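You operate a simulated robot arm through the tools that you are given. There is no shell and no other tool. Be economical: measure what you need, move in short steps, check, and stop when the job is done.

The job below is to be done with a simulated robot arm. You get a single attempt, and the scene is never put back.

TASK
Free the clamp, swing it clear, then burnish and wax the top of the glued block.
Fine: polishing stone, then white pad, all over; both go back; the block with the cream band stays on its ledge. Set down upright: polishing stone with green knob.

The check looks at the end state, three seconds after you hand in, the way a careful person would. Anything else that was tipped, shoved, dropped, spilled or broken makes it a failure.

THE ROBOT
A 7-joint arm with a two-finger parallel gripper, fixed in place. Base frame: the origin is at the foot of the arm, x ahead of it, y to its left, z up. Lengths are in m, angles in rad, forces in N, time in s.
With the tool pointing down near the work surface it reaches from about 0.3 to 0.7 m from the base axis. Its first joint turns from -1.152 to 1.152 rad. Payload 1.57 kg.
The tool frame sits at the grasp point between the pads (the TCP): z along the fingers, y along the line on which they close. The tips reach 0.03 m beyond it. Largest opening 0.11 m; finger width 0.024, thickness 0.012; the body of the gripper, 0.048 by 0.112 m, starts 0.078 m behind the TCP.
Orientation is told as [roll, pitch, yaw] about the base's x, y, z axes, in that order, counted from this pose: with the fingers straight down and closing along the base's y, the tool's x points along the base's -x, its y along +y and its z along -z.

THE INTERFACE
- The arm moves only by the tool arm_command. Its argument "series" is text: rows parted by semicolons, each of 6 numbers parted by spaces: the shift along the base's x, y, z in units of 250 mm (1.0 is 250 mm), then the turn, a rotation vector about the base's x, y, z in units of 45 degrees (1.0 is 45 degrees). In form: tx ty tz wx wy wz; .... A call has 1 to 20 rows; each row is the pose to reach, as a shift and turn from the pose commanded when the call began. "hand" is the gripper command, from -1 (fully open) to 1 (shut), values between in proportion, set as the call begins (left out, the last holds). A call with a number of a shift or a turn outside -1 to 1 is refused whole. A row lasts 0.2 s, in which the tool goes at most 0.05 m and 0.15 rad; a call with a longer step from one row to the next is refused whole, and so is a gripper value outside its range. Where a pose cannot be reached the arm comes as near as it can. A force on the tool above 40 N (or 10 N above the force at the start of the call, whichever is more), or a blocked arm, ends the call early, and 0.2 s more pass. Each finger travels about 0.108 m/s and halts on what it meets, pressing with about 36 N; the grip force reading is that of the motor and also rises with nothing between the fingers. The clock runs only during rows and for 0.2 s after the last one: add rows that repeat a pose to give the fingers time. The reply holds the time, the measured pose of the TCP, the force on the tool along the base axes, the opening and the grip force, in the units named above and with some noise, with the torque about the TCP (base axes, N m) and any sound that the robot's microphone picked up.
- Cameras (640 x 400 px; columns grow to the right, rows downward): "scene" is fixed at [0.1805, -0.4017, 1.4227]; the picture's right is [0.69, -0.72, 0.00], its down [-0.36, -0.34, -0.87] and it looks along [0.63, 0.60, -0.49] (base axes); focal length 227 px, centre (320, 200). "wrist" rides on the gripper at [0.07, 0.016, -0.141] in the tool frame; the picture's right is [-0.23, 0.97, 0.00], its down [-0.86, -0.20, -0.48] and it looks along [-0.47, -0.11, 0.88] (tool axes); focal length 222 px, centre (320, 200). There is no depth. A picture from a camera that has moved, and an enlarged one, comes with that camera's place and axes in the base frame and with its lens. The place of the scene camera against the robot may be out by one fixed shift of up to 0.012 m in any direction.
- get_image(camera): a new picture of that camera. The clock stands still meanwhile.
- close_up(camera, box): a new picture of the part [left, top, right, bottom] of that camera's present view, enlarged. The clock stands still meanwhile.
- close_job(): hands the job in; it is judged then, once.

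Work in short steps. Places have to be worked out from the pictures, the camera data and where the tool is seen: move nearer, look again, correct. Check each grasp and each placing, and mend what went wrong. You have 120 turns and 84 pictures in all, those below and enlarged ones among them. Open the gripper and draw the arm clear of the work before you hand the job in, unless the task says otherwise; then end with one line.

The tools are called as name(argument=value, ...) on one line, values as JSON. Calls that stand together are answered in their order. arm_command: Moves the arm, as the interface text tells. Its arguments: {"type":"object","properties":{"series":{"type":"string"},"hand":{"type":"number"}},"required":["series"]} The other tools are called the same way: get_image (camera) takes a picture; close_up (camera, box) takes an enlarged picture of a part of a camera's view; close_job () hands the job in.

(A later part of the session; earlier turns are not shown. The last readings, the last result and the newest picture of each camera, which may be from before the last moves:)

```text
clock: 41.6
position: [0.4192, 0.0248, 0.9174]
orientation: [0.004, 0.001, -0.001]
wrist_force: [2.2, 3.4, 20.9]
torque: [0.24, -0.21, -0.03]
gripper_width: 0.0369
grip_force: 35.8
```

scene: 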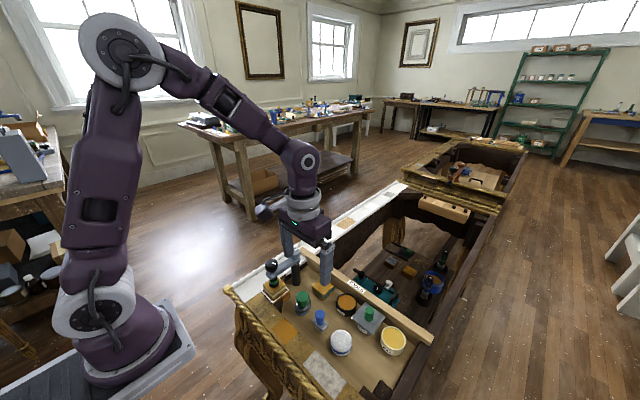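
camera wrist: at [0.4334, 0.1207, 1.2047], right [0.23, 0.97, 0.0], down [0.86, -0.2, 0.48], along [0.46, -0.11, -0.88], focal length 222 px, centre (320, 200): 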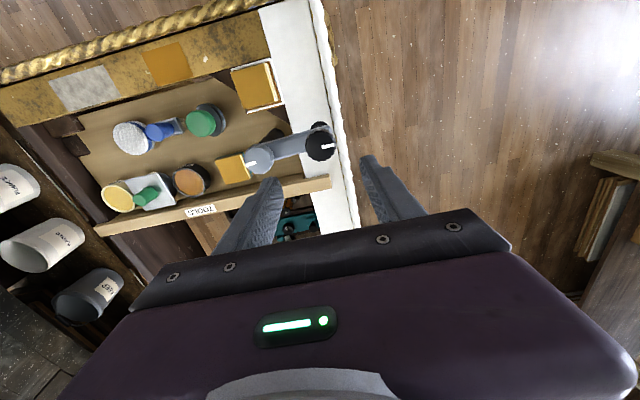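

In contact at about 0.922 (the stone slid a little in the grip at ~20 N). I ease off 1 mm and make a first gentle stroke to see how the block responds.

arm_command(series="0 0 0.005 0 0 0; 0.012 0 0.005 0 0 0; 0.024 0 0.005 0 0 0; 0.012 0 0.005 0 0 0; 0 0 0.005 0 0 0; -0.012 0 0.005 0 0 0; -0.024 0 0.005 0 0 0; -0.012 0 0.005 0 0 0; 0 0 0.005 0 0 0")

close_up(camera="scene", box=[240, 250, 310, 310])

```text
clock: 43.6
position: [0.4204, 0.0274, 0.9184]
orientation: [0.002, 0.002, 0.001]
wrist_force: [0.1, 0.0, 2.9]
torque: [0.06, 0.09, 0.04]
gripper_width: 0.0368
grip_force: 35.6
```

```text
6.67 times, centred on (275, 280) of scene
camera zoom: at [0.1805, -0.4017, 1.4228], right [0.69, -0.72, 0.0], down [-0.36, -0.34, -0.87], along [0.63, 0.6, -0.49], focal length 1511 px, centre (620, -333)
```

zoom: 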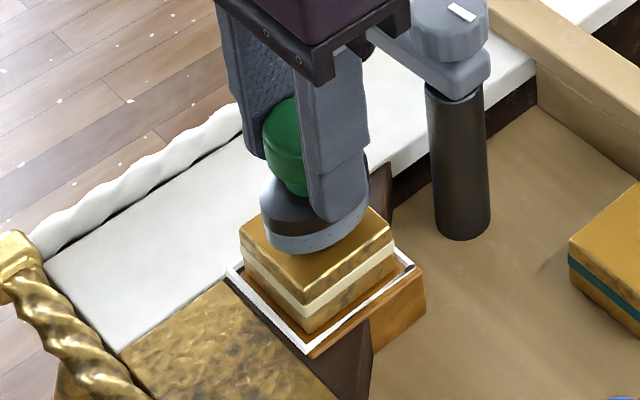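

The block did not move and the load is only ~3 N. I press 1 mm more and raster over the whole top, ±14 mm around (0.418, 0.022).

arm_command(series="-0.01 -0.018 -0.005 0 0 0; -0.038 -0.046 -0.005 0 0 0; -0.066 -0.074 -0.005 0 0 0; -0.01 -0.074 -0.005 0 0 0; 0.046 -0.074 -0.005 0 0 0; 0.046 -0.046 -0.005 0 0 0; -0.01 -0.046 -0.005 0 0 0; -0.066 -0.046 -0.005 0 0 0; -0.066 -0.018 -0.005 0 0 0; -0.01 -0.018 -0.005 0 0 0; 0.046 -0.018 -0.005 0 0 0; 0.046 0.01 -0.005 0 0 0; -0.01 0.01 -0.005 0 0 0; -0.066 0.01 -0.005 0 0 0; -0.066 0.038 -0.005 0 0 0; -0.01 0.038 -0.005 0 0 0; 0.046 0.038 -0.005 0 0 0; 0.018 0.01 -0.005 0 0 0; -0.01 -0.018 -0.005 0 0 0")

close_up(camera="scene", box=[240, 250, 310, 310])

```text
clock: 47.6
position: [0.4161, 0.0217, 0.9179]
orientation: [0.004, 0.0, 0.001]
wrist_force: [0.8, 0.3, -0.1]
torque: [0.02, -0.04, -0.01]
gripper_width: 0.0367
grip_force: 35.9
```

```text
6.67 times, centred on (275, 280) of scene
camera zoom: at [0.1806, -0.4017, 1.4227], right [0.69, -0.72, 0.0], down [-0.36, -0.34, -0.87], along [0.63, 0.6, -0.49], focal length 1511 px, centre (620, -333)
```

zoom: 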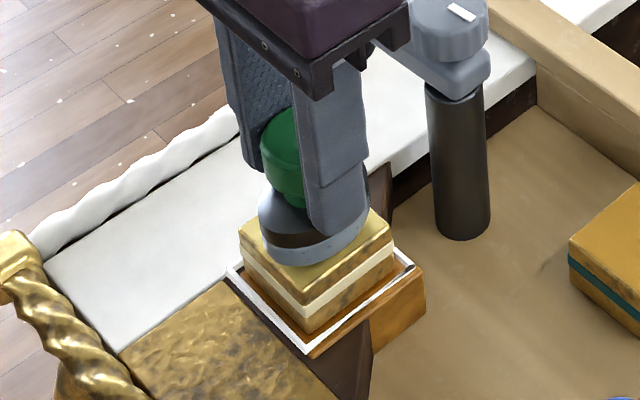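

The top has changed colour where rubbed. I lift 4 cm and shift aside to inspect coverage.

arm_command(series="0 0 0.08 0 0 0; 0 0 0.16 0 0 0; 0.02 -0.12 0.2 0 0 0; 0.04 -0.25 0.2 0 0 0; 0.04 -0.25 0.2 0 0 0")

close_up(camera="wrist", box=[300, 50, 440, 160])

close_up(camera="scene", box=[250, 260, 310, 310])

```text
clock: 48.8
position: [0.4262, -0.0407, 0.9677]
orientation: [0.004, 0.001, -0.001]
wrist_force: [0.1, 0.2, -0.3]
torque: [-0.03, 0.0, 0.03]
gripper_width: 0.0366
grip_force: 35.8
```

```text
3.64 times, centred on (370, 105) of wrist
camera zoom: at [0.3566, -0.0254, 1.1098], right [0.23, 0.97, 0.0], down [0.86, -0.2, 0.48], along [0.46, -0.11, -0.88], focal length 808 px, centre (138, 546)
```

zoom: 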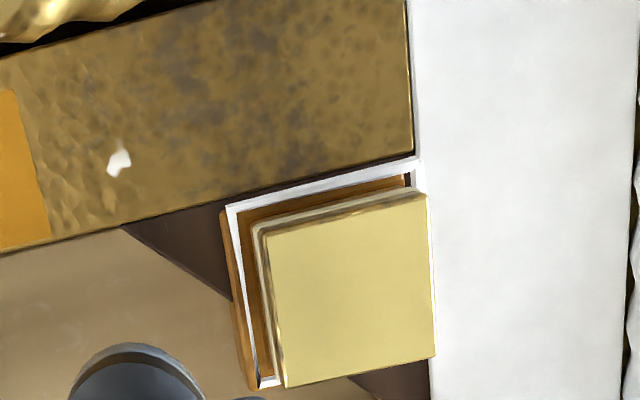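

```text
8.00 times, centred on (280, 285) of scene
camera zoom: at [0.1805, -0.4017, 1.4227], right [0.69, -0.72, 0.0], down [-0.36, -0.34, -0.87], along [0.63, 0.6, -0.49], focal length 1813 px, centre (640, -480)
```

zoom: 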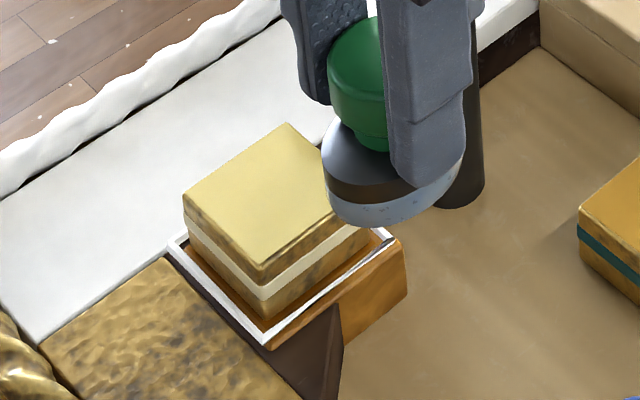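

The top looks evenly burnished. Since the load faded to ~0 N during the pass, I make one more pass with 1.5 mm more depth to be sure.

arm_command(series="-0.02 0.12 0 0 0 0; -0.04 0.25 0 0 0 0; -0.04 0.25 -0.12 0 0 0; -0.04 0.25 -0.2 0 0 0; -0.04 0.25 -0.206 0 0 0; -0.04 0.25 -0.206 0 0 0")

arm_command(series="-0.03 -0.03 0 0 0 0; -0.056 -0.056 0 0 0 0; 0 -0.056 0 0 0 0; 0.056 -0.056 0 0 0 0; 0.056 -0.028 0 0 0 0; 0 -0.028 0 0 0 0; -0.056 -0.028 0 0 0 0; -0.056 0 0 0 0 0; 0 0 0 0 0 0; 0.056 0 0 0 0 0; 0.056 0.03 0 0 0 0; 0 0.03 0 0 0 0; -0.056 0.03 0 0 0 0; -0.056 0.06 0 0 0 0; 0 0.06 0 0 0 0; 0.056 0.06 0 0 0 0; 0.03 0.03 0 0 0 0; 0 0 0 0 0 0")

arm_command(series="0 0 0.08 0 0 0; 0 0 0.16 0 0 0; 0.02 -0.12 0.2 0 0 0; 0.06 -0.25 0.2 0 0 0; 0.12 -0.38 0.2 0 0 0; 0.12 -0.38 0.2 0 0 0")

close_up(camera="scene", box=[250, 260, 330, 320])

close_up(camera="wrist", box=[220, 50, 460, 200])

```text
clock: 50.2
position: [0.4191, 0.0213, 0.9166]
orientation: [0.003, 0.001, 0.0]
wrist_force: [-5.6, 2.1, 39.2]
torque: [0.21, 0.38, 0.0]
gripper_width: 0.0369
grip_force: 36.1
```

```text
clock: 51.0
position: [0.4087, 0.0078, 0.9166]
orientation: [0.003, 0.013, 0.0]
wrist_force: [-5.5, 1.5, 25.1]
torque: [0.36, -0.01, 0.08]
gripper_width: 0.0365
grip_force: 36.5
stopped in row 3: the force on the tool passed its limit at 56 N (the readings are from after the stop); the commanded pose is now the measured one
```

```text
clock: 52.4
position: [0.4396, -0.0873, 0.9665]
orientation: [0.005, 0.014, 0.0]
wrist_force: [0.4, -0.7, -1.7]
torque: [-0.01, 0.0, 0.03]
gripper_width: 0.0367
grip_force: 36.2
```

```text
6.67 times, centred on (290, 290) of scene
camera zoom: at [0.1805, -0.4017, 1.4227], right [0.69, -0.72, 0.0], down [-0.36, -0.34, -0.87], along [0.63, 0.6, -0.49], focal length 1511 px, centre (520, -400)
```

zoom: 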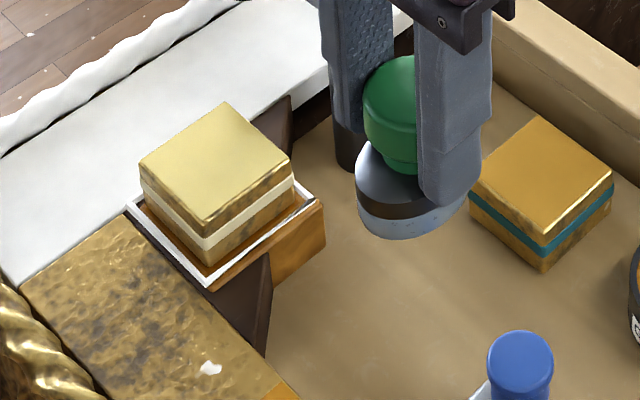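

```text
2.67 times, centred on (340, 125) of wrist
camera zoom: at [0.3713, -0.0715, 1.1097], right [0.23, 0.97, 0.0], down [0.86, -0.2, 0.47], along [0.45, -0.1, -0.88], focal length 592 px, centre (267, 400)
```

zoom: 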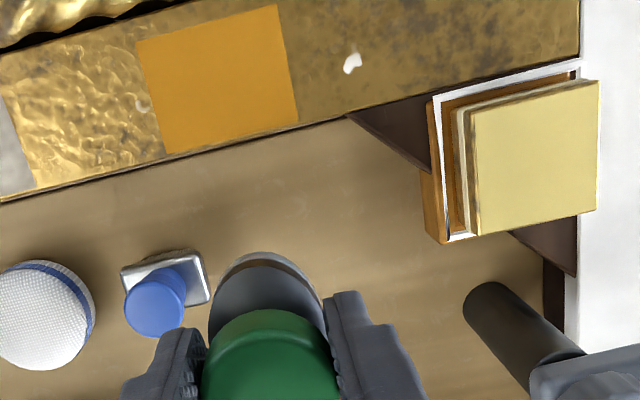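

The top is uniform and the block stays seated; that is enough burnishing. I return the stone to its place at (0.447, −0.0705), levelling the small tilt.

arm_command(series="0.03 0.067 0 0 -0.018 0; 0.03 0.067 -0.12 0 -0.018 0; 0.03 0.067 -0.25 0 -0.018 0; 0.03 0.067 -0.36 0 -0.018 0; 0.03 0.067 -0.395 0 -0.018 0; 0.03 0.067 -0.395 0 -0.018 0")

close_up(camera="scene", box=[270, 270, 330, 330])

```text
clock: 53.8
position: [0.4461, -0.0674, 0.8669]
orientation: [0.005, -0.002, 0.002]
wrist_force: [-0.2, 0.4, -1.9]
torque: [-0.02, -0.02, -0.01]
gripper_width: 0.0366
grip_force: 35.8
```

```text
6.67 times, centred on (300, 300) of scene
camera zoom: at [0.1806, -0.4017, 1.4227], right [0.69, -0.72, 0.0], down [-0.36, -0.34, -0.87], along [0.63, 0.6, -0.49], focal length 1511 px, centre (453, -467)
```

zoom: 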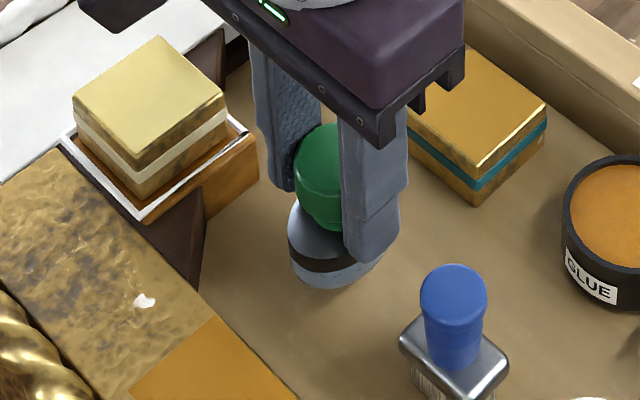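

Some air remains under the stone. I lower in small steps until contact.

arm_command(series="0.002 -0.012 -0.012 0 0 0; 0.002 -0.012 -0.02 0 0 0; 0.002 -0.012 -0.028 0 0 0; 0.002 -0.012 -0.028 0 0 0")

arm_command(series="0 0 -0.006 0 0 0; 0 0 -0.012 0 0 0; 0 0 -0.012 0 0 0")

```text
clock: 54.8
position: [0.4464, -0.0722, 0.8608]
orientation: [0.003, -0.002, 0.002]
wrist_force: [-0.6, 0.8, -1.0]
torque: [-0.04, -0.02, -0.03]
gripper_width: 0.0369
grip_force: 36.5
```

```text
clock: 55.6
position: [0.4473, -0.074, 0.8566]
orientation: [0.002, -0.002, 0.002]
wrist_force: [-1.3, 1.2, -0.5]
torque: [-0.01, -0.01, -0.02]
gripper_width: 0.0368
grip_force: 35.9
```

arm_command(series="0 0 -0.006 0 0 0; 0 0 -0.01 0 0 0; 0 0 -0.01 0 0 0")

close_up(camera="scene", box=[270, 270, 330, 330])

```text
clock: 56.2
position: [0.4479, -0.0734, 0.8568]
orientation: [0.003, -0.004, 0.003]
wrist_force: [-3.4, 0.7, 15.0]
torque: [-0.05, 0.4, -0.01]
gripper_width: 0.0366
grip_force: 36.1
stopped in row 3: the force on the tool passed its limit at 46 N (the readings are from after the stop); the commanded pose is now the measured one
```

```text
6.67 times, centred on (300, 300) of scene
camera zoom: at [0.1803, -0.4016, 1.4228], right [0.69, -0.72, 0.0], down [-0.36, -0.34, -0.87], along [0.63, 0.6, -0.49], focal length 1511 px, centre (453, -467)
```

zoom: 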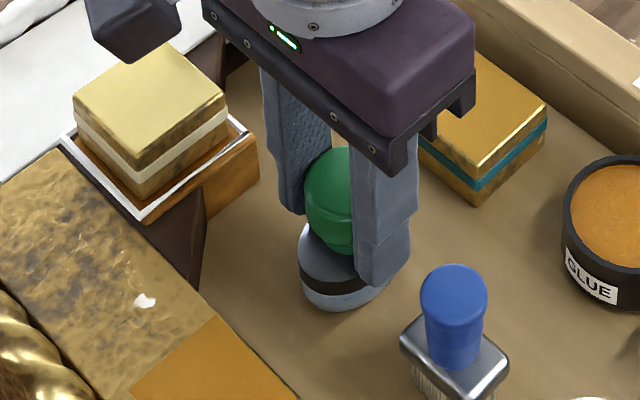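

Contact with the floor. The stone stands about 5 mm off its first spot, so I lift a hair, shift back and set down.

arm_command(series="0 0 0.016 0 0 0; -0.012 0.016 0.016 0 0 0; -0.012 0.016 0.016 0 0 0; -0.012 0.016 0.006 0 0 0; -0.012 0.016 0 0 0 0; -0.012 0.016 0 0 0 0")

arm_command(series="0 0 0 0 0 0; 0 0 0 0 0 0; 0 0 0 0 0 0", hand=0.055)

arm_command(series="0 0 0.1 0 0 0; 0 0 0.2 0 0 0; 0 0 0.35 0 0 0; 0 0 0.5 0 0 0; 0 0 0.5 0 0 0")

close_up(camera="scene", box=[270, 270, 330, 330])

```text
clock: 57.6
position: [0.4452, -0.0704, 0.8558]
orientation: [0.004, -0.005, 0.001]
wrist_force: [-0.8, 2.2, 15.6]
torque: [0.13, 0.32, -0.09]
gripper_width: 0.0367
grip_force: 36.1
```

```text
clock: 58.4
position: [0.4444, -0.0703, 0.856]
orientation: [0.003, -0.002, 0.002]
wrist_force: [0.4, -0.5, -0.1]
torque: [0.01, -0.01, 0.01]
gripper_width: 0.0518
grip_force: 0.0
```

```text
clock: 59.6
position: [0.443, -0.0701, 0.9788]
orientation: [0.003, -0.004, 0.002]
wrist_force: [0.6, -0.1, -0.3]
torque: [0.0, -0.01, -0.02]
gripper_width: 0.052
grip_force: 0.0
```

```text
6.67 times, centred on (300, 300) of scene
camera zoom: at [0.1805, -0.4017, 1.4227], right [0.69, -0.72, 0.0], down [-0.36, -0.34, -0.87], along [0.63, 0.6, -0.49], focal length 1511 px, centre (453, -467)
```

zoom: 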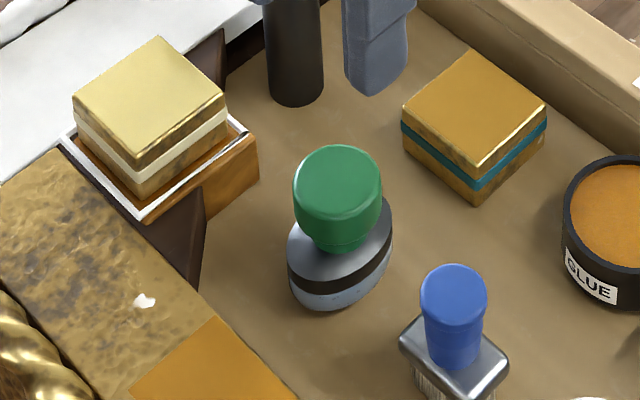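

The stone stands upright in its original place. Next the white pad, roughly at (0.449, −0.213): I move above it and look.

arm_command(series="0 -0.15 0.06 0 0 0; 0 -0.3 0.06 0 0 0; 0.02 -0.45 0.06 0 0 0; 0.02 -0.57 0.06 0 0 0; 0.02 -0.57 0.06 0 0 0", hand=-0.36)

close_up(camera="wrist", box=[220, 70, 420, 230])

close_up(camera="scene", box=[310, 280, 430, 370])

```text
clock: 60.8
position: [0.4513, -0.2112, 0.9936]
orientation: [0.003, -0.004, 0.002]
wrist_force: [-0.1, 0.0, -0.2]
torque: [0.01, 0.0, 0.0]
gripper_width: 0.0748
grip_force: 0.1
```

```text
2.50 times, centred on (320, 150) of wrist
camera zoom: at [0.3802, -0.1965, 1.1363], right [0.23, 0.97, 0.0], down [0.85, -0.2, 0.48], along [0.47, -0.1, -0.88], focal length 555 px, centre (320, 325)
```

zoom: 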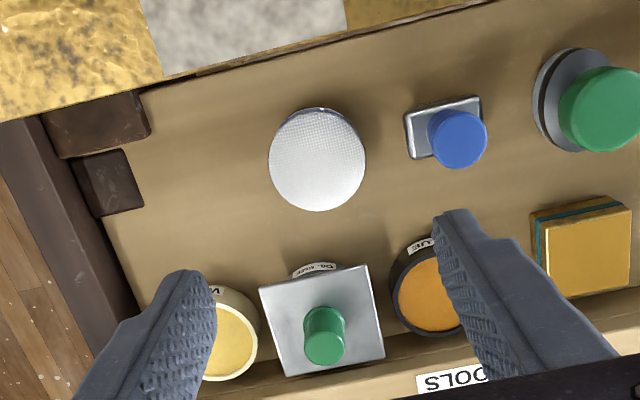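

```text
4.44 times, centred on (370, 325) of scene
camera zoom: at [0.1805, -0.4017, 1.4227], right [0.69, -0.72, 0.0], down [-0.36, -0.34, -0.87], along [0.63, 0.6, -0.49], focal length 1007 px, centre (98, -356)
```

zoom: 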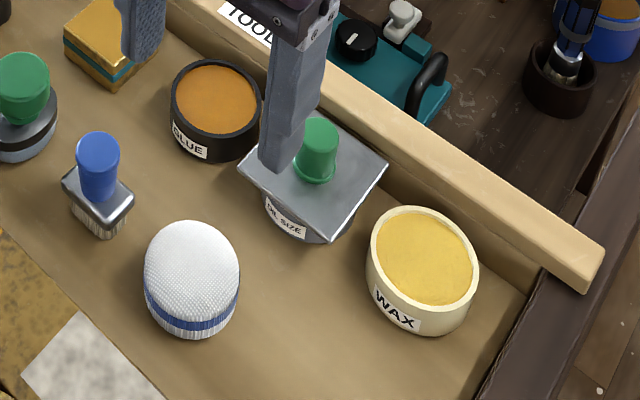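

Pad: centre (0.445, −0.2095), ~54 mm wide, top ≈0.835; the brush sits close on its +y side. I narrow the opening to 0.064 and come down partway to verify.

arm_command(series="-0.023 0.002 -0.1 0 0.005 0; -0.023 0.002 -0.25 0 0.005 0; -0.023 0.002 -0.4 0 0.005 0; -0.023 0.002 -0.48 0 0.005 0; -0.023 0.002 -0.48 0 0.005 0", hand=-0.164)

close_up(camera="wrist", box=[220, 70, 420, 230])

close_up(camera="scene", box=[310, 280, 390, 350])

```text
clock: 62.0
position: [0.4445, -0.2121, 0.8765]
orientation: [0.002, 0.001, 0.002]
wrist_force: [0.0, 0.1, 0.1]
torque: [-0.01, 0.02, 0.02]
gripper_width: 0.064
grip_force: 0.1
```

```text
2.50 times, centred on (320, 150) of wrist
camera zoom: at [0.3753, -0.1969, 1.0184], right [0.23, 0.97, 0.0], down [0.86, -0.2, 0.48], along [0.47, -0.1, -0.88], focal length 555 px, centre (320, 325)
```

zoom: 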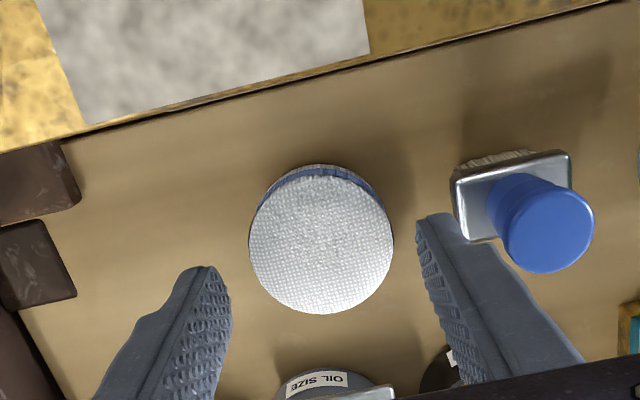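

```text
5.71 times, centred on (350, 315) of scene
camera zoom: at [0.1806, -0.4017, 1.4227], right [0.69, -0.72, 0.0], down [-0.36, -0.34, -0.87], along [0.63, 0.6, -0.49], focal length 1295 px, centre (149, -457)
```

zoom: 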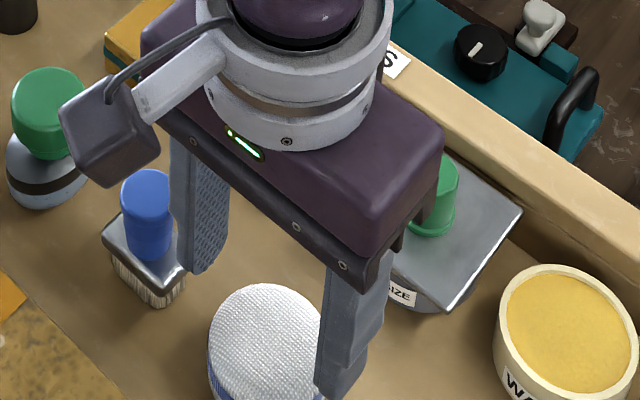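

Clear of the brush. I descend to TCP z≈0.842 and close on the pad.

arm_command(series="0 0.004 -0.06 0 0 0; 0 0.004 -0.11 0 0 0; 0 0.004 -0.138 0 0 0; 0 0.004 -0.138 0 0 0")

arm_command(series="0 0 0 0 0 0; 0 0 0 0 0 0; 0 0 0 0 0 0", hand=1)

close_up(camera="wrist", box=[220, 70, 420, 230])

```text
clock: 63.0
position: [0.446, -0.2106, 0.842]
orientation: [0.004, 0.001, 0.001]
wrist_force: [-0.8, -0.7, -0.1]
torque: [0.0, -0.03, 0.0]
gripper_width: 0.0639
grip_force: 0.0
```

```text
clock: 63.8
position: [0.4442, -0.2098, 0.8414]
orientation: [0.004, -0.001, 0.002]
wrist_force: [1.3, 0.3, 2.4]
torque: [0.03, -0.03, 0.01]
gripper_width: 0.0516
grip_force: 36.1
```

```text
2.50 times, centred on (320, 150) of wrist
camera zoom: at [0.3752, -0.1951, 0.9835], right [0.23, 0.97, 0.0], down [0.86, -0.2, 0.48], along [0.47, -0.1, -0.88], focal length 555 px, centre (320, 325)
```

zoom: 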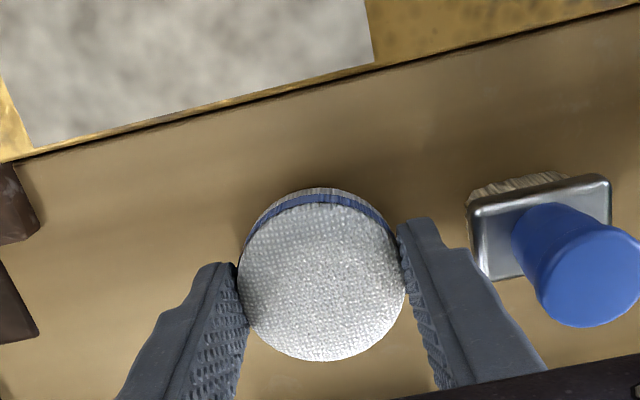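

Gripped at 0.0516 m. I lift and check.

arm_command(series="0 0 0.06 0 0 0; 0 0 0.14 0 0 0; 0 0 0.26 0 0 0; 0 0 0.4 0 0 0; 0 0 0.4 0 0 0")

close_up(camera="scene", box=[310, 260, 430, 350])

close_up(camera="wrist", box=[200, 100, 440, 260])

```text
clock: 65.0
position: [0.4434, -0.2111, 0.9405]
orientation: [0.003, 0.001, 0.001]
wrist_force: [-0.7, 0.1, -1.4]
torque: [0.01, -0.03, 0.02]
gripper_width: 0.0518
grip_force: 35.8
```

```text
4.44 times, centred on (370, 305) of scene
camera zoom: at [0.1805, -0.4017, 1.4227], right [0.69, -0.72, 0.0], down [-0.36, -0.34, -0.87], along [0.63, 0.6, -0.49], focal length 1007 px, centre (98, -267)
```

zoom: 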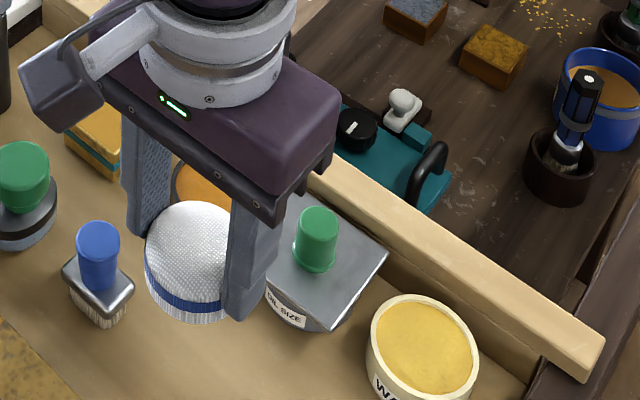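

```text
2.50 times, centred on (320, 180) of wrist
camera zoom: at [0.3744, -0.1957, 1.0828], right [0.23, 0.97, 0.0], down [0.86, -0.2, 0.48], along [0.47, -0.1, -0.88], focal length 555 px, centre (320, 250)
```

zoom: 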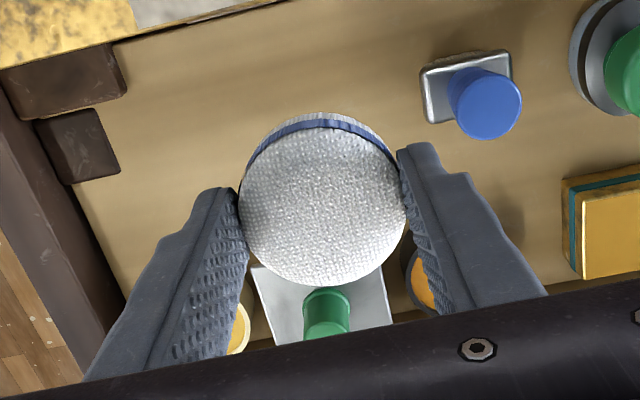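

Pad held level. I carry it above the wax tin at about (0.537, −0.303) and look.

arm_command(series="0.08 -0.08 0.03 0 0 0; 0.17 -0.17 0.05 0 0 0; 0.27 -0.27 0.05 0 0 0; 0.374 -0.368 0.05 0 0 0; 0.374 -0.368 0.05 0 0 0; 0.374 -0.368 0.05 0 0 0")

close_up(camera="scene", box=[330, 260, 450, 370])

close_up(camera="wrist", box=[220, 70, 420, 230])

```text
clock: 66.4
position: [0.5394, -0.3019, 0.9541]
orientation: [0.005, 0.001, 0.001]
wrist_force: [0.7, -0.2, -0.1]
torque: [-0.01, 0.02, 0.01]
gripper_width: 0.0519
grip_force: 35.9
```

```text
3.64 times, centred on (390, 315) of scene
camera zoom: at [0.1806, -0.4017, 1.4227], right [0.69, -0.72, 0.0], down [-0.36, -0.34, -0.87], along [0.63, 0.6, -0.49], focal length 824 px, centre (66, -218)
```

zoom: 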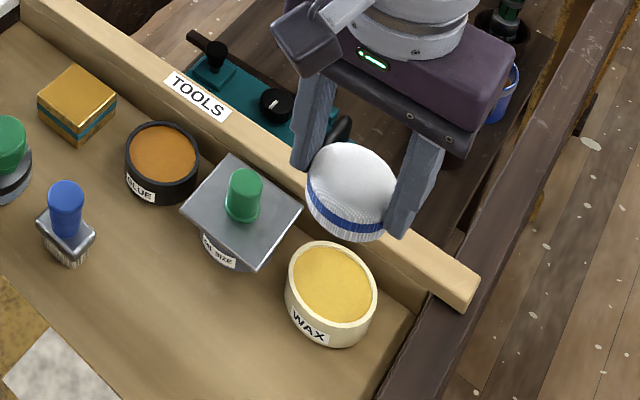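

```text
2.50 times, centred on (320, 150) of wrist
camera zoom: at [0.4693, -0.2865, 1.0967], right [0.23, 0.97, 0.0], down [0.86, -0.2, 0.48], along [0.47, -0.1, -0.88], focal length 555 px, centre (320, 325)
```

zoom: 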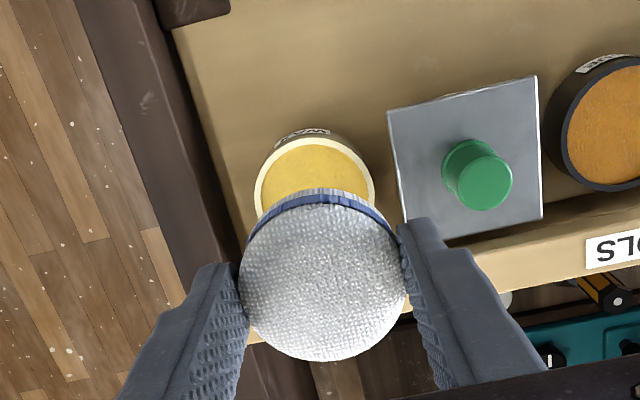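

The tin's centre is (0.540, −0.303), right beneath. I lower in steps until touch (expected near TCP 0.877).

arm_command(series="0.002 -0.003 -0.1 0 0 0; 0.002 -0.003 -0.2 0 0 0; 0.002 -0.003 -0.26 0 0 0; 0.002 -0.003 -0.28 0 0 0; 0.002 -0.003 -0.28 0 0 0")

close_up(camera="scene", box=[360, 290, 440, 360])

```text
clock: 67.6
position: [0.5386, -0.302, 0.8837]
orientation: [0.004, 0.002, 0.003]
wrist_force: [-0.9, -0.2, -0.1]
torque: [0.03, 0.02, -0.01]
gripper_width: 0.0518
grip_force: 36.0
```

```text
5.71 times, centred on (400, 325) of scene
camera zoom: at [0.1806, -0.4017, 1.4227], right [0.69, -0.72, 0.0], down [-0.36, -0.34, -0.87], along [0.63, 0.6, -0.49], focal length 1295 px, centre (-137, -514)
```

zoom: 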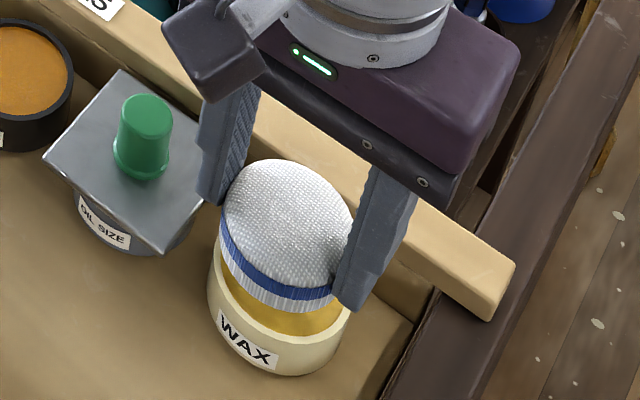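

arm_command(series="0 0 -0.008 0 0 0; 0 0 -0.016 0 0 0; 0 0 -0.024 0 0 0; 0 0 -0.024 0 0 0")

arm_command(series="0 0 -0.006 0 0 0; 0 0 -0.012 0 0 0; 0 0 -0.012 0 0 0")

```text
clock: 68.6
position: [0.5381, -0.3024, 0.879]
orientation: [0.004, -0.001, 0.002]
wrist_force: [-0.4, 0.2, -0.3]
torque: [0.0, 0.02, 0.02]
gripper_width: 0.0516
grip_force: 36.0
```

```text
clock: 69.4
position: [0.5387, -0.3039, 0.8747]
orientation: [0.004, 0.003, 0.002]
wrist_force: [-0.6, 0.0, -0.5]
torque: [0.0, 0.0, 0.0]
gripper_width: 0.0518
grip_force: 35.7
```

The wax has not been touched yet; I continue in small steps.

arm_command(series="0 0 -0.006 0 0 0; 0 0 -0.012 0 0 0; 0 0 -0.012 0 0 0")

close_up(camera="scene", box=[360, 290, 440, 360])

```text
clock: 70.2
position: [0.5382, -0.3034, 0.8724]
orientation: [0.004, 0.002, 0.001]
wrist_force: [0.9, 0.6, -1.3]
torque: [0.01, -0.01, 0.01]
gripper_width: 0.0519
grip_force: 36.5
```

```text
5.71 times, centred on (400, 325) of scene
camera zoom: at [0.1806, -0.4017, 1.4227], right [0.69, -0.72, 0.0], down [-0.36, -0.34, -0.87], along [0.63, 0.6, -0.49], focal length 1295 px, centre (-137, -514)
```

zoom: 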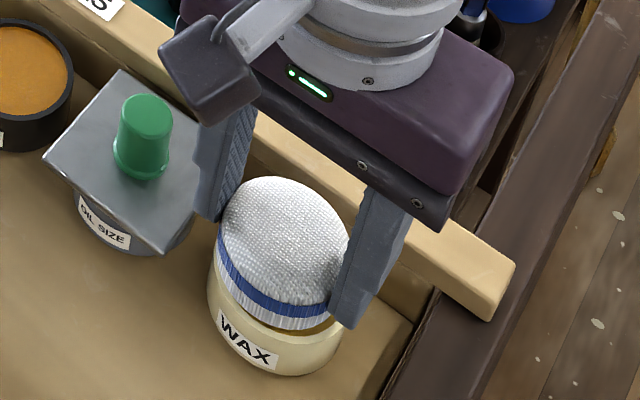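

arm_command(series="0 0 -0.006 0 0 0; 0 0 -0.01 0 0 0; 0 0 -0.01 0 0 0")

arm_command(series="0 0 -0.004 0 0 0; 0 0 -0.008 0 0 0; 0 0 -0.008 0 0 0")

close_up(camera="scene", box=[360, 290, 440, 360])

```text
clock: 71.0
position: [0.5387, -0.3027, 0.8682]
orientation: [0.003, 0.001, 0.002]
wrist_force: [0.3, 0.7, 2.0]
torque: [0.03, 0.0, -0.01]
gripper_width: 0.052
grip_force: 35.8
```

```text
clock: 71.8
position: [0.5373, -0.3029, 0.8685]
orientation: [0.002, 0.0, 0.003]
wrist_force: [-5.0, 5.3, 33.5]
torque: [0.26, 0.2, -0.02]
gripper_width: 0.0517
grip_force: 36.2
```

```text
5.71 times, centred on (400, 325) of scene
camera zoom: at [0.1798, -0.4012, 1.423], right [0.69, -0.72, 0.0], down [-0.36, -0.34, -0.87], along [0.63, 0.6, -0.49], focal length 1295 px, centre (-137, -514)
```

zoom: 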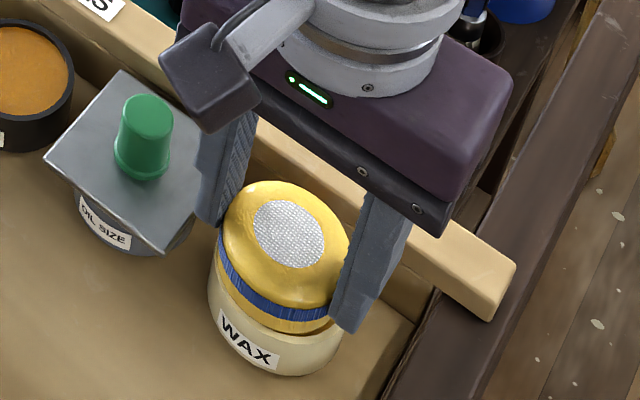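

The pad turned yellow: it is loaded with wax. I lift straight up and check that the tin stays.

arm_command(series="0 0 0.03 0 0 0; 0 0 0.08 0 0 0; 0 0 0.2 0 0 0; 0 0 0.32 0 0 0; 0 0 0.42 0 0 0; 0 0 0.42 0 0 0")

close_up(camera="scene", box=[330, 260, 450, 370])

```text
clock: 73.2
position: [0.539, -0.3028, 0.9727]
orientation: [0.003, 0.0, 0.002]
wrist_force: [0.0, -0.3, -1.7]
torque: [-0.01, 0.02, -0.01]
gripper_width: 0.0516
grip_force: 35.8
```

```text
3.64 times, centred on (390, 315) of scene
camera zoom: at [0.1806, -0.4017, 1.4227], right [0.69, -0.72, 0.0], down [-0.36, -0.34, -0.87], along [0.63, 0.6, -0.49], focal length 824 px, centre (66, -218)
```

zoom: 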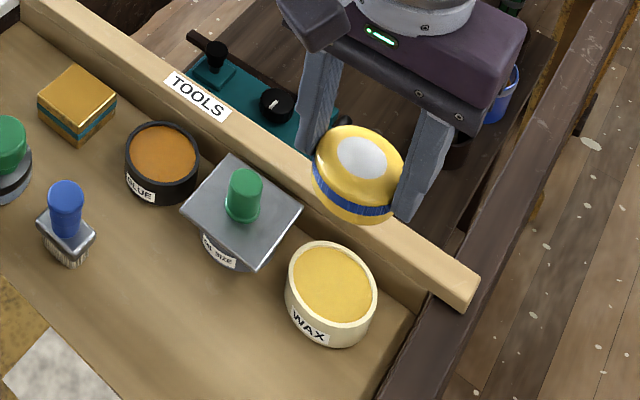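

The tin is undisturbed. I carry the pad to the block, keeping away from the clamp post.

arm_command(series="-0.12 0.12 0.03 0 0 0; -0.24 0.25 0.06 0 0 0; -0.36 0.39 0.06 0 0 0; -0.45 0.55 0.06 0 0 0; -0.484 0.7 0.06 0 0 0; -0.484 0.7 0.06 0 0 0")

arm_command(series="0 0.15 0 0 0 0; 0 0.3 0 0 0 0; 0 0.45 0 0 0 0; 0 0.6 0 0 0 0; 0 0.6 0 0 0 0; 0 0.6 -0.08 0 0 0; 0 0.6 -0.08 0 0 0")

close_up(camera="scene", box=[240, 240, 310, 310])

close_up(camera="wrist", box=[220, 70, 420, 230])

```text
clock: 74.6
position: [0.4198, -0.1274, 0.9875]
orientation: [0.003, -0.001, 0.003]
wrist_force: [0.5, 0.2, 0.2]
torque: [0.01, 0.02, 0.03]
gripper_width: 0.0516
grip_force: 35.9
```

```text
clock: 76.2
position: [0.4168, 0.0201, 0.9666]
orientation: [0.004, 0.0, 0.001]
wrist_force: [-0.1, 0.1, -0.5]
torque: [-0.02, -0.04, -0.02]
gripper_width: 0.0519
grip_force: 36.4
```

```text
5.71 times, centred on (275, 275) of scene
camera zoom: at [0.1806, -0.4017, 1.4227], right [0.69, -0.72, 0.0], down [-0.36, -0.34, -0.87], along [0.63, 0.6, -0.49], focal length 1295 px, centre (577, -229)
```

zoom: 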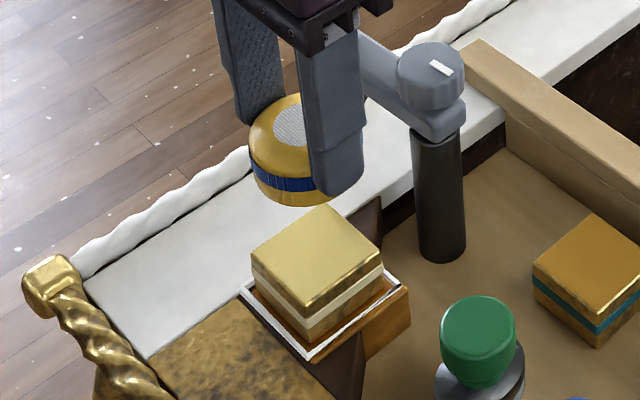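

```text
2.50 times, centred on (320, 150) of wrist
camera zoom: at [0.3476, 0.0355, 1.109], right [0.23, 0.97, 0.0], down [0.86, -0.2, 0.48], along [0.47, -0.1, -0.88], focal length 555 px, centre (320, 325)
```

zoom: 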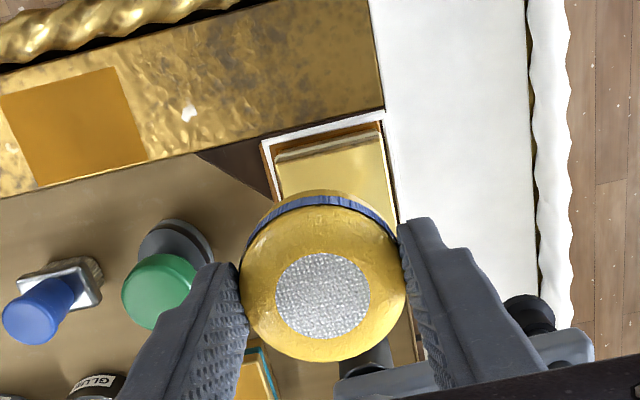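

Centred over the block. I lower toward contact, expected near TCP z 0.900.

arm_command(series="0.004 0.008 -0.08 0 0 0; 0.004 0.008 -0.16 0 0 0; 0.004 0.008 -0.22 0 0 0; 0.004 0.008 -0.24 0 0 0; 0.004 0.008 -0.24 0 0 0")

arm_command(series="0 0 -0.006 0 0 0; 0 0 -0.012 0 0 0; 0 0 -0.012 0 0 0")

```text
clock: 77.4
position: [0.4174, 0.0235, 0.9073]
orientation: [0.003, 0.0, 0.002]
wrist_force: [0.2, 0.8, -0.2]
torque: [-0.02, 0.0, -0.01]
gripper_width: 0.0518
grip_force: 35.3
```

```text
clock: 78.2
position: [0.4189, 0.0231, 0.9051]
orientation: [0.005, 0.003, 0.001]
wrist_force: [0.2, -0.8, -0.9]
torque: [-0.01, 0.01, 0.0]
gripper_width: 0.0516
grip_force: 35.9
```

arm_command(series="0 0 -0.006 0 0 0; 0 0 -0.012 0 0 0; 0 0 -0.012 0 0 0")

arm_command(series="0 0 -0.004 0 0 0; 0 0 -0.006 0 0 0; 0 0 -0.006 0 0 0")

```text
clock: 79.0
position: [0.4175, 0.0246, 0.9009]
orientation: [0.003, -0.001, 0.001]
wrist_force: [-3.2, -2.1, 34.8]
torque: [-0.09, -0.03, -0.02]
gripper_width: 0.0519
grip_force: 36.1
```

```text
clock: 79.8
position: [0.4181, 0.0242, 0.9001]
orientation: [0.005, -0.001, 0.001]
wrist_force: [0.7, -1.5, 33.9]
torque: [0.01, -0.23, 0.02]
gripper_width: 0.0518
grip_force: 35.9
```

Contact at about 0.901 with 34 N, more than wanted. I ease up 1.5 mm and check the load.

arm_command(series="0 0 0.005 0 0 0; 0 0 0.005 0 0 0")

```text
clock: 80.4
position: [0.4179, 0.0242, 0.901]
orientation: [0.004, 0.003, 0.002]
wrist_force: [1.2, 0.4, 12.3]
torque: [0.11, -0.11, -0.01]
gripper_width: 0.0518
grip_force: 36.4
```

Now 12 N. I raster the whole top with the pad, ±14 mm.

arm_command(series="-0.028 -0.034 0.001 0 0 0; -0.056 -0.062 0.001 0 0 0; 0 -0.062 0.001 0 0 0; 0.056 -0.062 0.001 0 0 0; 0.056 -0.034 0.001 0 0 0; 0 -0.034 0.001 0 0 0; -0.056 -0.034 0.001 0 0 0; -0.056 -0.006 0.001 0 0 0; 0 -0.006 0.001 0 0 0; 0.056 -0.006 0.001 0 0 0; 0.056 0.022 0.001 0 0 0; 0 0.022 0.001 0 0 0; -0.056 0.022 0.001 0 0 0; -0.056 0.05 0.001 0 0 0; 0 0.05 0.001 0 0 0; 0.056 0.05 0.001 0 0 0; 0.028 0.02 0.001 0 0 0; 0 0 0.001 0 0 0")

close_up(camera="scene", box=[240, 250, 310, 310])

```text
clock: 84.2
position: [0.4184, 0.0228, 0.9016]
orientation: [0.004, 0.001, 0.001]
wrist_force: [2.2, 1.3, 4.5]
torque: [0.1, -0.2, 0.03]
gripper_width: 0.0515
grip_force: 36.3
```

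```text
6.67 times, centred on (275, 280) of scene
camera zoom: at [0.1805, -0.4016, 1.4228], right [0.69, -0.72, 0.0], down [-0.36, -0.34, -0.87], along [0.63, 0.6, -0.49], focal length 1511 px, centre (620, -333)
```

zoom: 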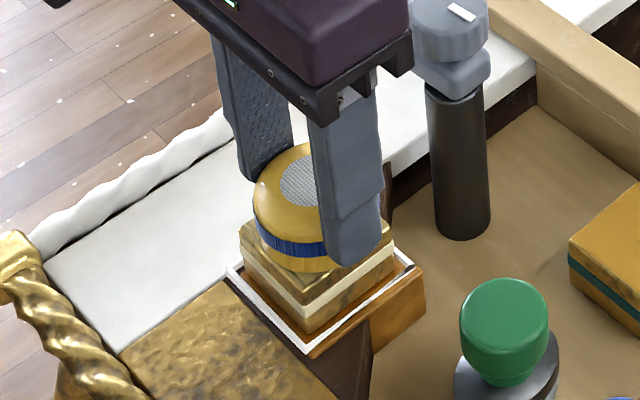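

I lift and shift aside to inspect the wax coverage.

arm_command(series="0 0 0.08 0 0 0; 0 0 0.2 0 0 0; 0 -0.12 0.28 0 0 0; 0 -0.3 0.3 0 0 0; 0 -0.3 0.3 0 0 0")

close_up(camera="wrist", box=[310, 50, 450, 160])

close_up(camera="scene", box=[250, 260, 310, 310])

```text
clock: 85.4
position: [0.4197, -0.0527, 0.9783]
orientation: [0.003, -0.001, 0.004]
wrist_force: [-0.5, 0.4, -0.3]
torque: [0.01, 0.0, 0.0]
gripper_width: 0.0518
grip_force: 35.8
```

```text
3.64 times, centred on (380, 105) of wrist
camera zoom: at [0.3489, -0.0379, 1.12], right [0.23, 0.97, 0.0], down [0.86, -0.2, 0.48], along [0.47, -0.1, -0.88], focal length 808 px, centre (102, 546)
```

zoom: 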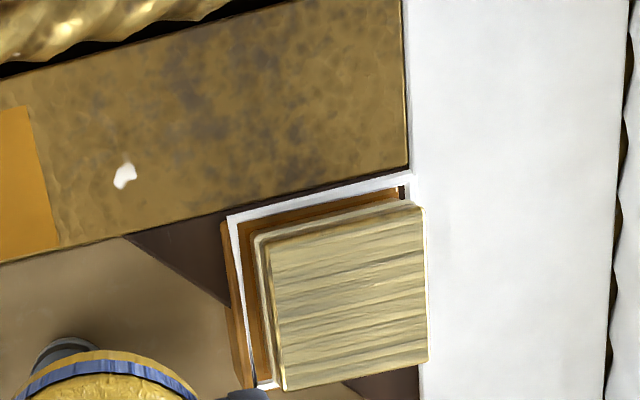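

```text
8.00 times, centred on (280, 285) of scene
camera zoom: at [0.1805, -0.4017, 1.4227], right [0.69, -0.72, 0.0], down [-0.36, -0.34, -0.87], along [0.63, 0.6, -0.49], focal length 1813 px, centre (640, -480)
```

zoom: 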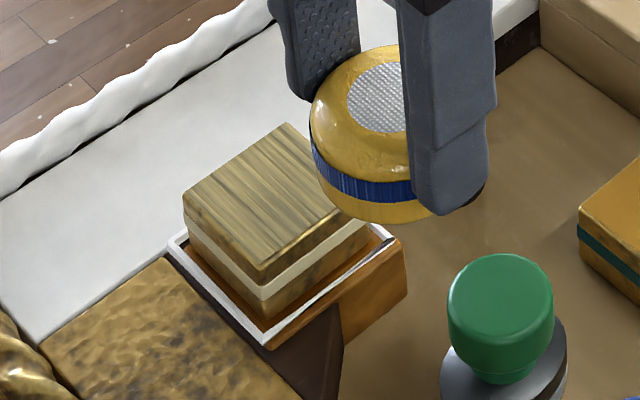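

The top now shows a streaky film all over, perhaps a wax coat that is still thin. I make a second pass with strokes along y and about 1 mm more depth to even it out.

arm_command(series="0 0.15 0 0 0 0; 0 0.3 -0.02 0 0 0; 0 0.3 -0.14 0 0 0; 0 0.3 -0.26 0 0 0; 0 0.3 -0.298 0 0 0; 0 0.3 -0.298 0 0 0")

arm_command(series="0 0 -0.004 0 0 0; 0 0 -0.004 0 0 0")

```text
clock: 86.8
position: [0.4189, 0.0236, 0.9019]
orientation: [0.004, 0.0, 0.002]
wrist_force: [0.0, -0.3, -0.4]
torque: [-0.03, -0.03, -0.03]
gripper_width: 0.0518
grip_force: 35.9
```

```text
clock: 87.4
position: [0.4188, 0.024, 0.9011]
orientation: [0.004, 0.0, 0.002]
wrist_force: [1.0, -0.5, 12.5]
torque: [-0.03, -0.03, 0.0]
gripper_width: 0.0518
grip_force: 35.8
```

arm_command(series="-0.03 -0.034 0.001 0 0 0; -0.058 -0.062 0.001 0 0 0; -0.058 -0.006 0.001 0 0 0; -0.058 0.05 0.001 0 0 0; -0.028 0.05 0.001 0 0 0; -0.028 -0.006 0.001 0 0 0; -0.028 -0.062 0.001 0 0 0; 0 -0.062 0.001 0 0 0; 0 -0.006 0.001 0 0 0; 0 0.05 0.001 0 0 0; 0.03 0.05 0.001 0 0 0; 0.03 -0.006 0.001 0 0 0; 0.03 -0.062 0.001 0 0 0; 0.06 -0.062 0.001 0 0 0; 0.06 -0.006 0.001 0 0 0; 0.06 0.05 0.001 0 0 0; 0.03 0.02 0.001 0 0 0; 0 0 0.001 0 0 0")

arm_command(series="0 0 0.08 0 0 0; 0 0 0.2 0 0 0; 0 -0.12 0.28 0 0 0; 0 -0.3 0.3 0 0 0; 0 -0.3 0.3 0 0 0")

close_up(camera="wrist", box=[310, 50, 450, 160])

close_up(camera="scene", box=[250, 260, 310, 310])

```text
clock: 91.2
position: [0.4182, 0.0243, 0.9016]
orientation: [0.004, 0.0, 0.003]
wrist_force: [-1.3, -0.7, -0.3]
torque: [0.01, -0.02, 0.01]
gripper_width: 0.0518
grip_force: 35.9
```

```text
clock: 92.4
position: [0.4202, -0.0517, 0.9755]
orientation: [0.004, 0.003, 0.002]
wrist_force: [0.3, -0.4, -0.1]
torque: [-0.02, 0.01, 0.01]
gripper_width: 0.0518
grip_force: 35.7
```

```text
3.64 times, centred on (380, 105) of wrist
camera zoom: at [0.35, -0.0367, 1.1174], right [0.23, 0.97, 0.0], down [0.86, -0.2, 0.48], along [0.47, -0.1, -0.88], focal length 808 px, centre (102, 546)
```

zoom: 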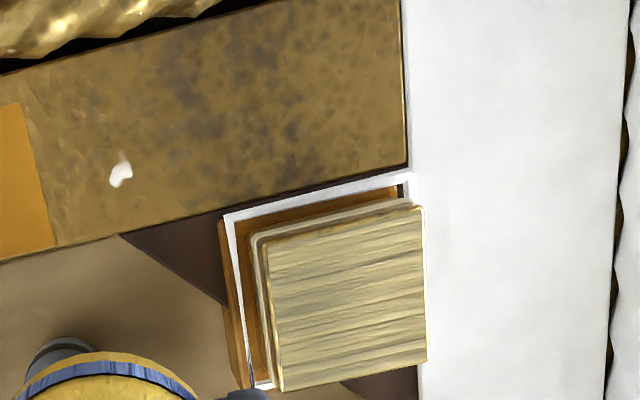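

```text
8.00 times, centred on (280, 285) of scene
camera zoom: at [0.1805, -0.4017, 1.4227], right [0.69, -0.72, 0.0], down [-0.36, -0.34, -0.87], along [0.63, 0.6, -0.49], focal length 1813 px, centre (640, -480)
```

zoom: 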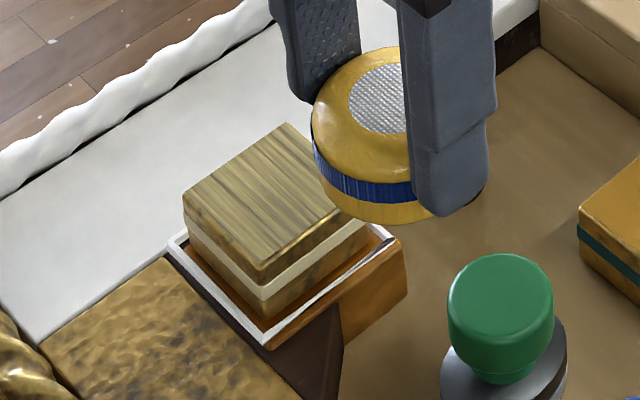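

No further change: the wax coat is complete and even. I return the pad to (0.4445, −0.210).

arm_command(series="0.03 -0.15 0 0 0 0; 0.06 -0.3 0 0 0 0; 0.09 -0.45 0 0 0 0; 0.097 -0.6 0 0 0 0; 0.097 -0.633 0 0 0 0; 0.097 -0.633 -0.15 0 0 0; 0.097 -0.633 -0.3 0 0 0; 0.097 -0.633 -0.42 0 0 0; 0.097 -0.633 -0.5 0 0 0; 0.097 -0.633 -0.5 0 0 0")

close_up(camera="wrist", box=[220, 70, 420, 230])

```text
clock: 94.6
position: [0.4396, -0.2081, 0.8511]
orientation: [0.005, -0.001, 0.002]
wrist_force: [0.5, -0.1, -0.6]
torque: [0.01, -0.02, -0.01]
gripper_width: 0.052
grip_force: 36.2
```

```text
2.50 times, centred on (320, 150) of wrist
camera zoom: at [0.3707, -0.1938, 0.993], right [0.23, 0.97, 0.0], down [0.86, -0.2, 0.48], along [0.47, -0.1, -0.88], focal length 555 px, centre (320, 325)
```

zoom: 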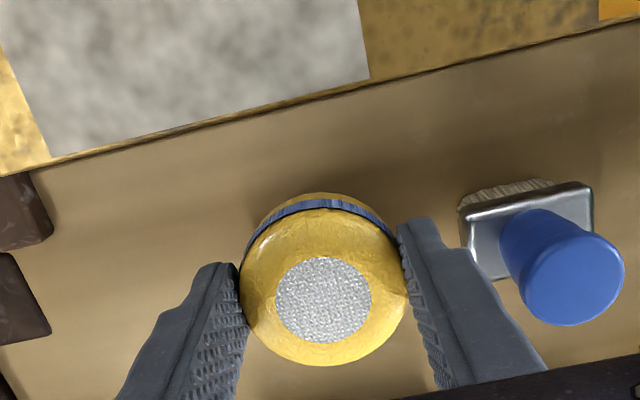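

I shift to the exact spot and lower in small steps to contact.

arm_command(series="0.018 -0.008 0 0 0 0; 0.018 -0.008 -0.02 0 0 0; 0.018 -0.008 -0.03 0 0 0; 0.018 -0.008 -0.03 0 0 0")

arm_command(series="0 0 -0.006 0 0 0; 0 0 -0.01 0 0 0; 0 0 -0.01 0 0 0")

```text
clock: 95.6
position: [0.4472, -0.2123, 0.844]
orientation: [0.003, -0.001, 0.002]
wrist_force: [0.4, -0.1, -0.2]
torque: [-0.04, -0.01, 0.02]
gripper_width: 0.0518
grip_force: 35.9
```

```text
clock: 96.4
position: [0.4464, -0.2115, 0.8413]
orientation: [0.003, 0.001, 0.003]
wrist_force: [0.5, 0.0, -0.8]
torque: [0.02, 0.0, 0.01]
gripper_width: 0.0519
grip_force: 36.2
```

arm_command(series="0 0 -0.005 0 0 0; 0 0 -0.005 0 0 0")

arm_command(series="0 0 -0.005 0 0 0; 0 0 -0.005 0 0 0")

```text
clock: 97.0
position: [0.4469, -0.2124, 0.84]
orientation: [0.005, -0.001, 0.001]
wrist_force: [0.5, -0.7, 3.6]
torque: [-0.23, -0.07, -0.06]
gripper_width: 0.0522
grip_force: 35.8
```

```text
clock: 97.6
position: [0.4478, -0.2119, 0.8395]
orientation: [0.002, 0.001, 0.001]
wrist_force: [-3.1, 2.5, 24.7]
torque: [-0.16, -0.09, -0.02]
gripper_width: 0.0518
grip_force: 36.2
```

The pad stands on the floor. I open to 0.064 and rise.

arm_command(series="0 0.002 0 0 0 0; 0 0.002 0 0 0 0; 0 0.002 0 0 0 0", hand=-0.164)

arm_command(series="0 0 0.06 0 0 0; 0 0 0.16 0 0 0; 0 0 0.3 0 0 0; 0 0 0.48 0 0 0; 0 0 0.66 0 0 0; -0.1 0 0.84 0 0 0; -0.2 0 0.95 0 0 0; -0.2 0 0.95 0 0 0")

get_image(camera="wrist")

close_up(camera="scene", box=[220, 240, 460, 400])

```text
clock: 98.4
position: [0.4469, -0.2102, 0.8377]
orientation: [0.004, 0.002, 0.001]
wrist_force: [0.3, -0.6, -0.1]
torque: [0.02, -0.02, 0.0]
gripper_width: 0.064
grip_force: 0.0
```

```text
refused: row 6 steps farther than a row can; nothing moved
```

```text
13 pictures are left
camera wrist: at [0.3771, -0.1958, 0.9809], right [0.23, 0.97, 0.0], down [0.86, -0.2, 0.48], along [0.47, -0.1, -0.88], focal length 222 px, centre (320, 200)
```

wrist: 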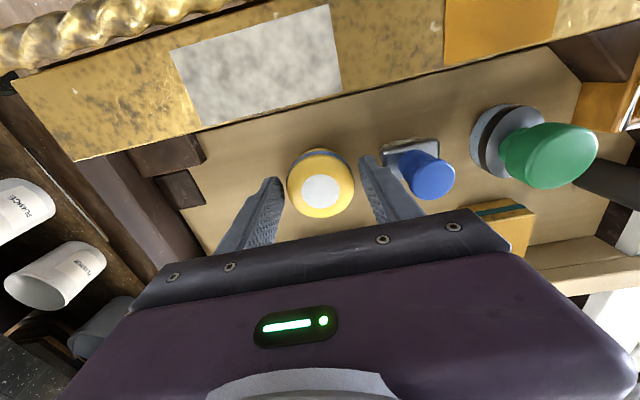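

```text
2.50 times, centred on (340, 320) of scene
camera zoom: at [0.1805, -0.4017, 1.4227], right [0.69, -0.72, 0.0], down [-0.36, -0.34, -0.87], along [0.63, 0.6, -0.49], focal length 567 px, centre (270, -100)
```

zoom: 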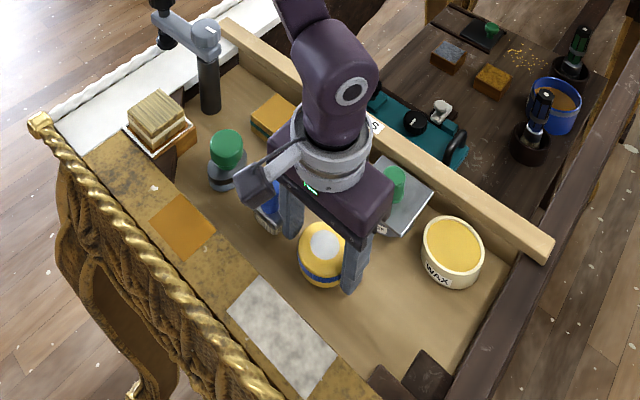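

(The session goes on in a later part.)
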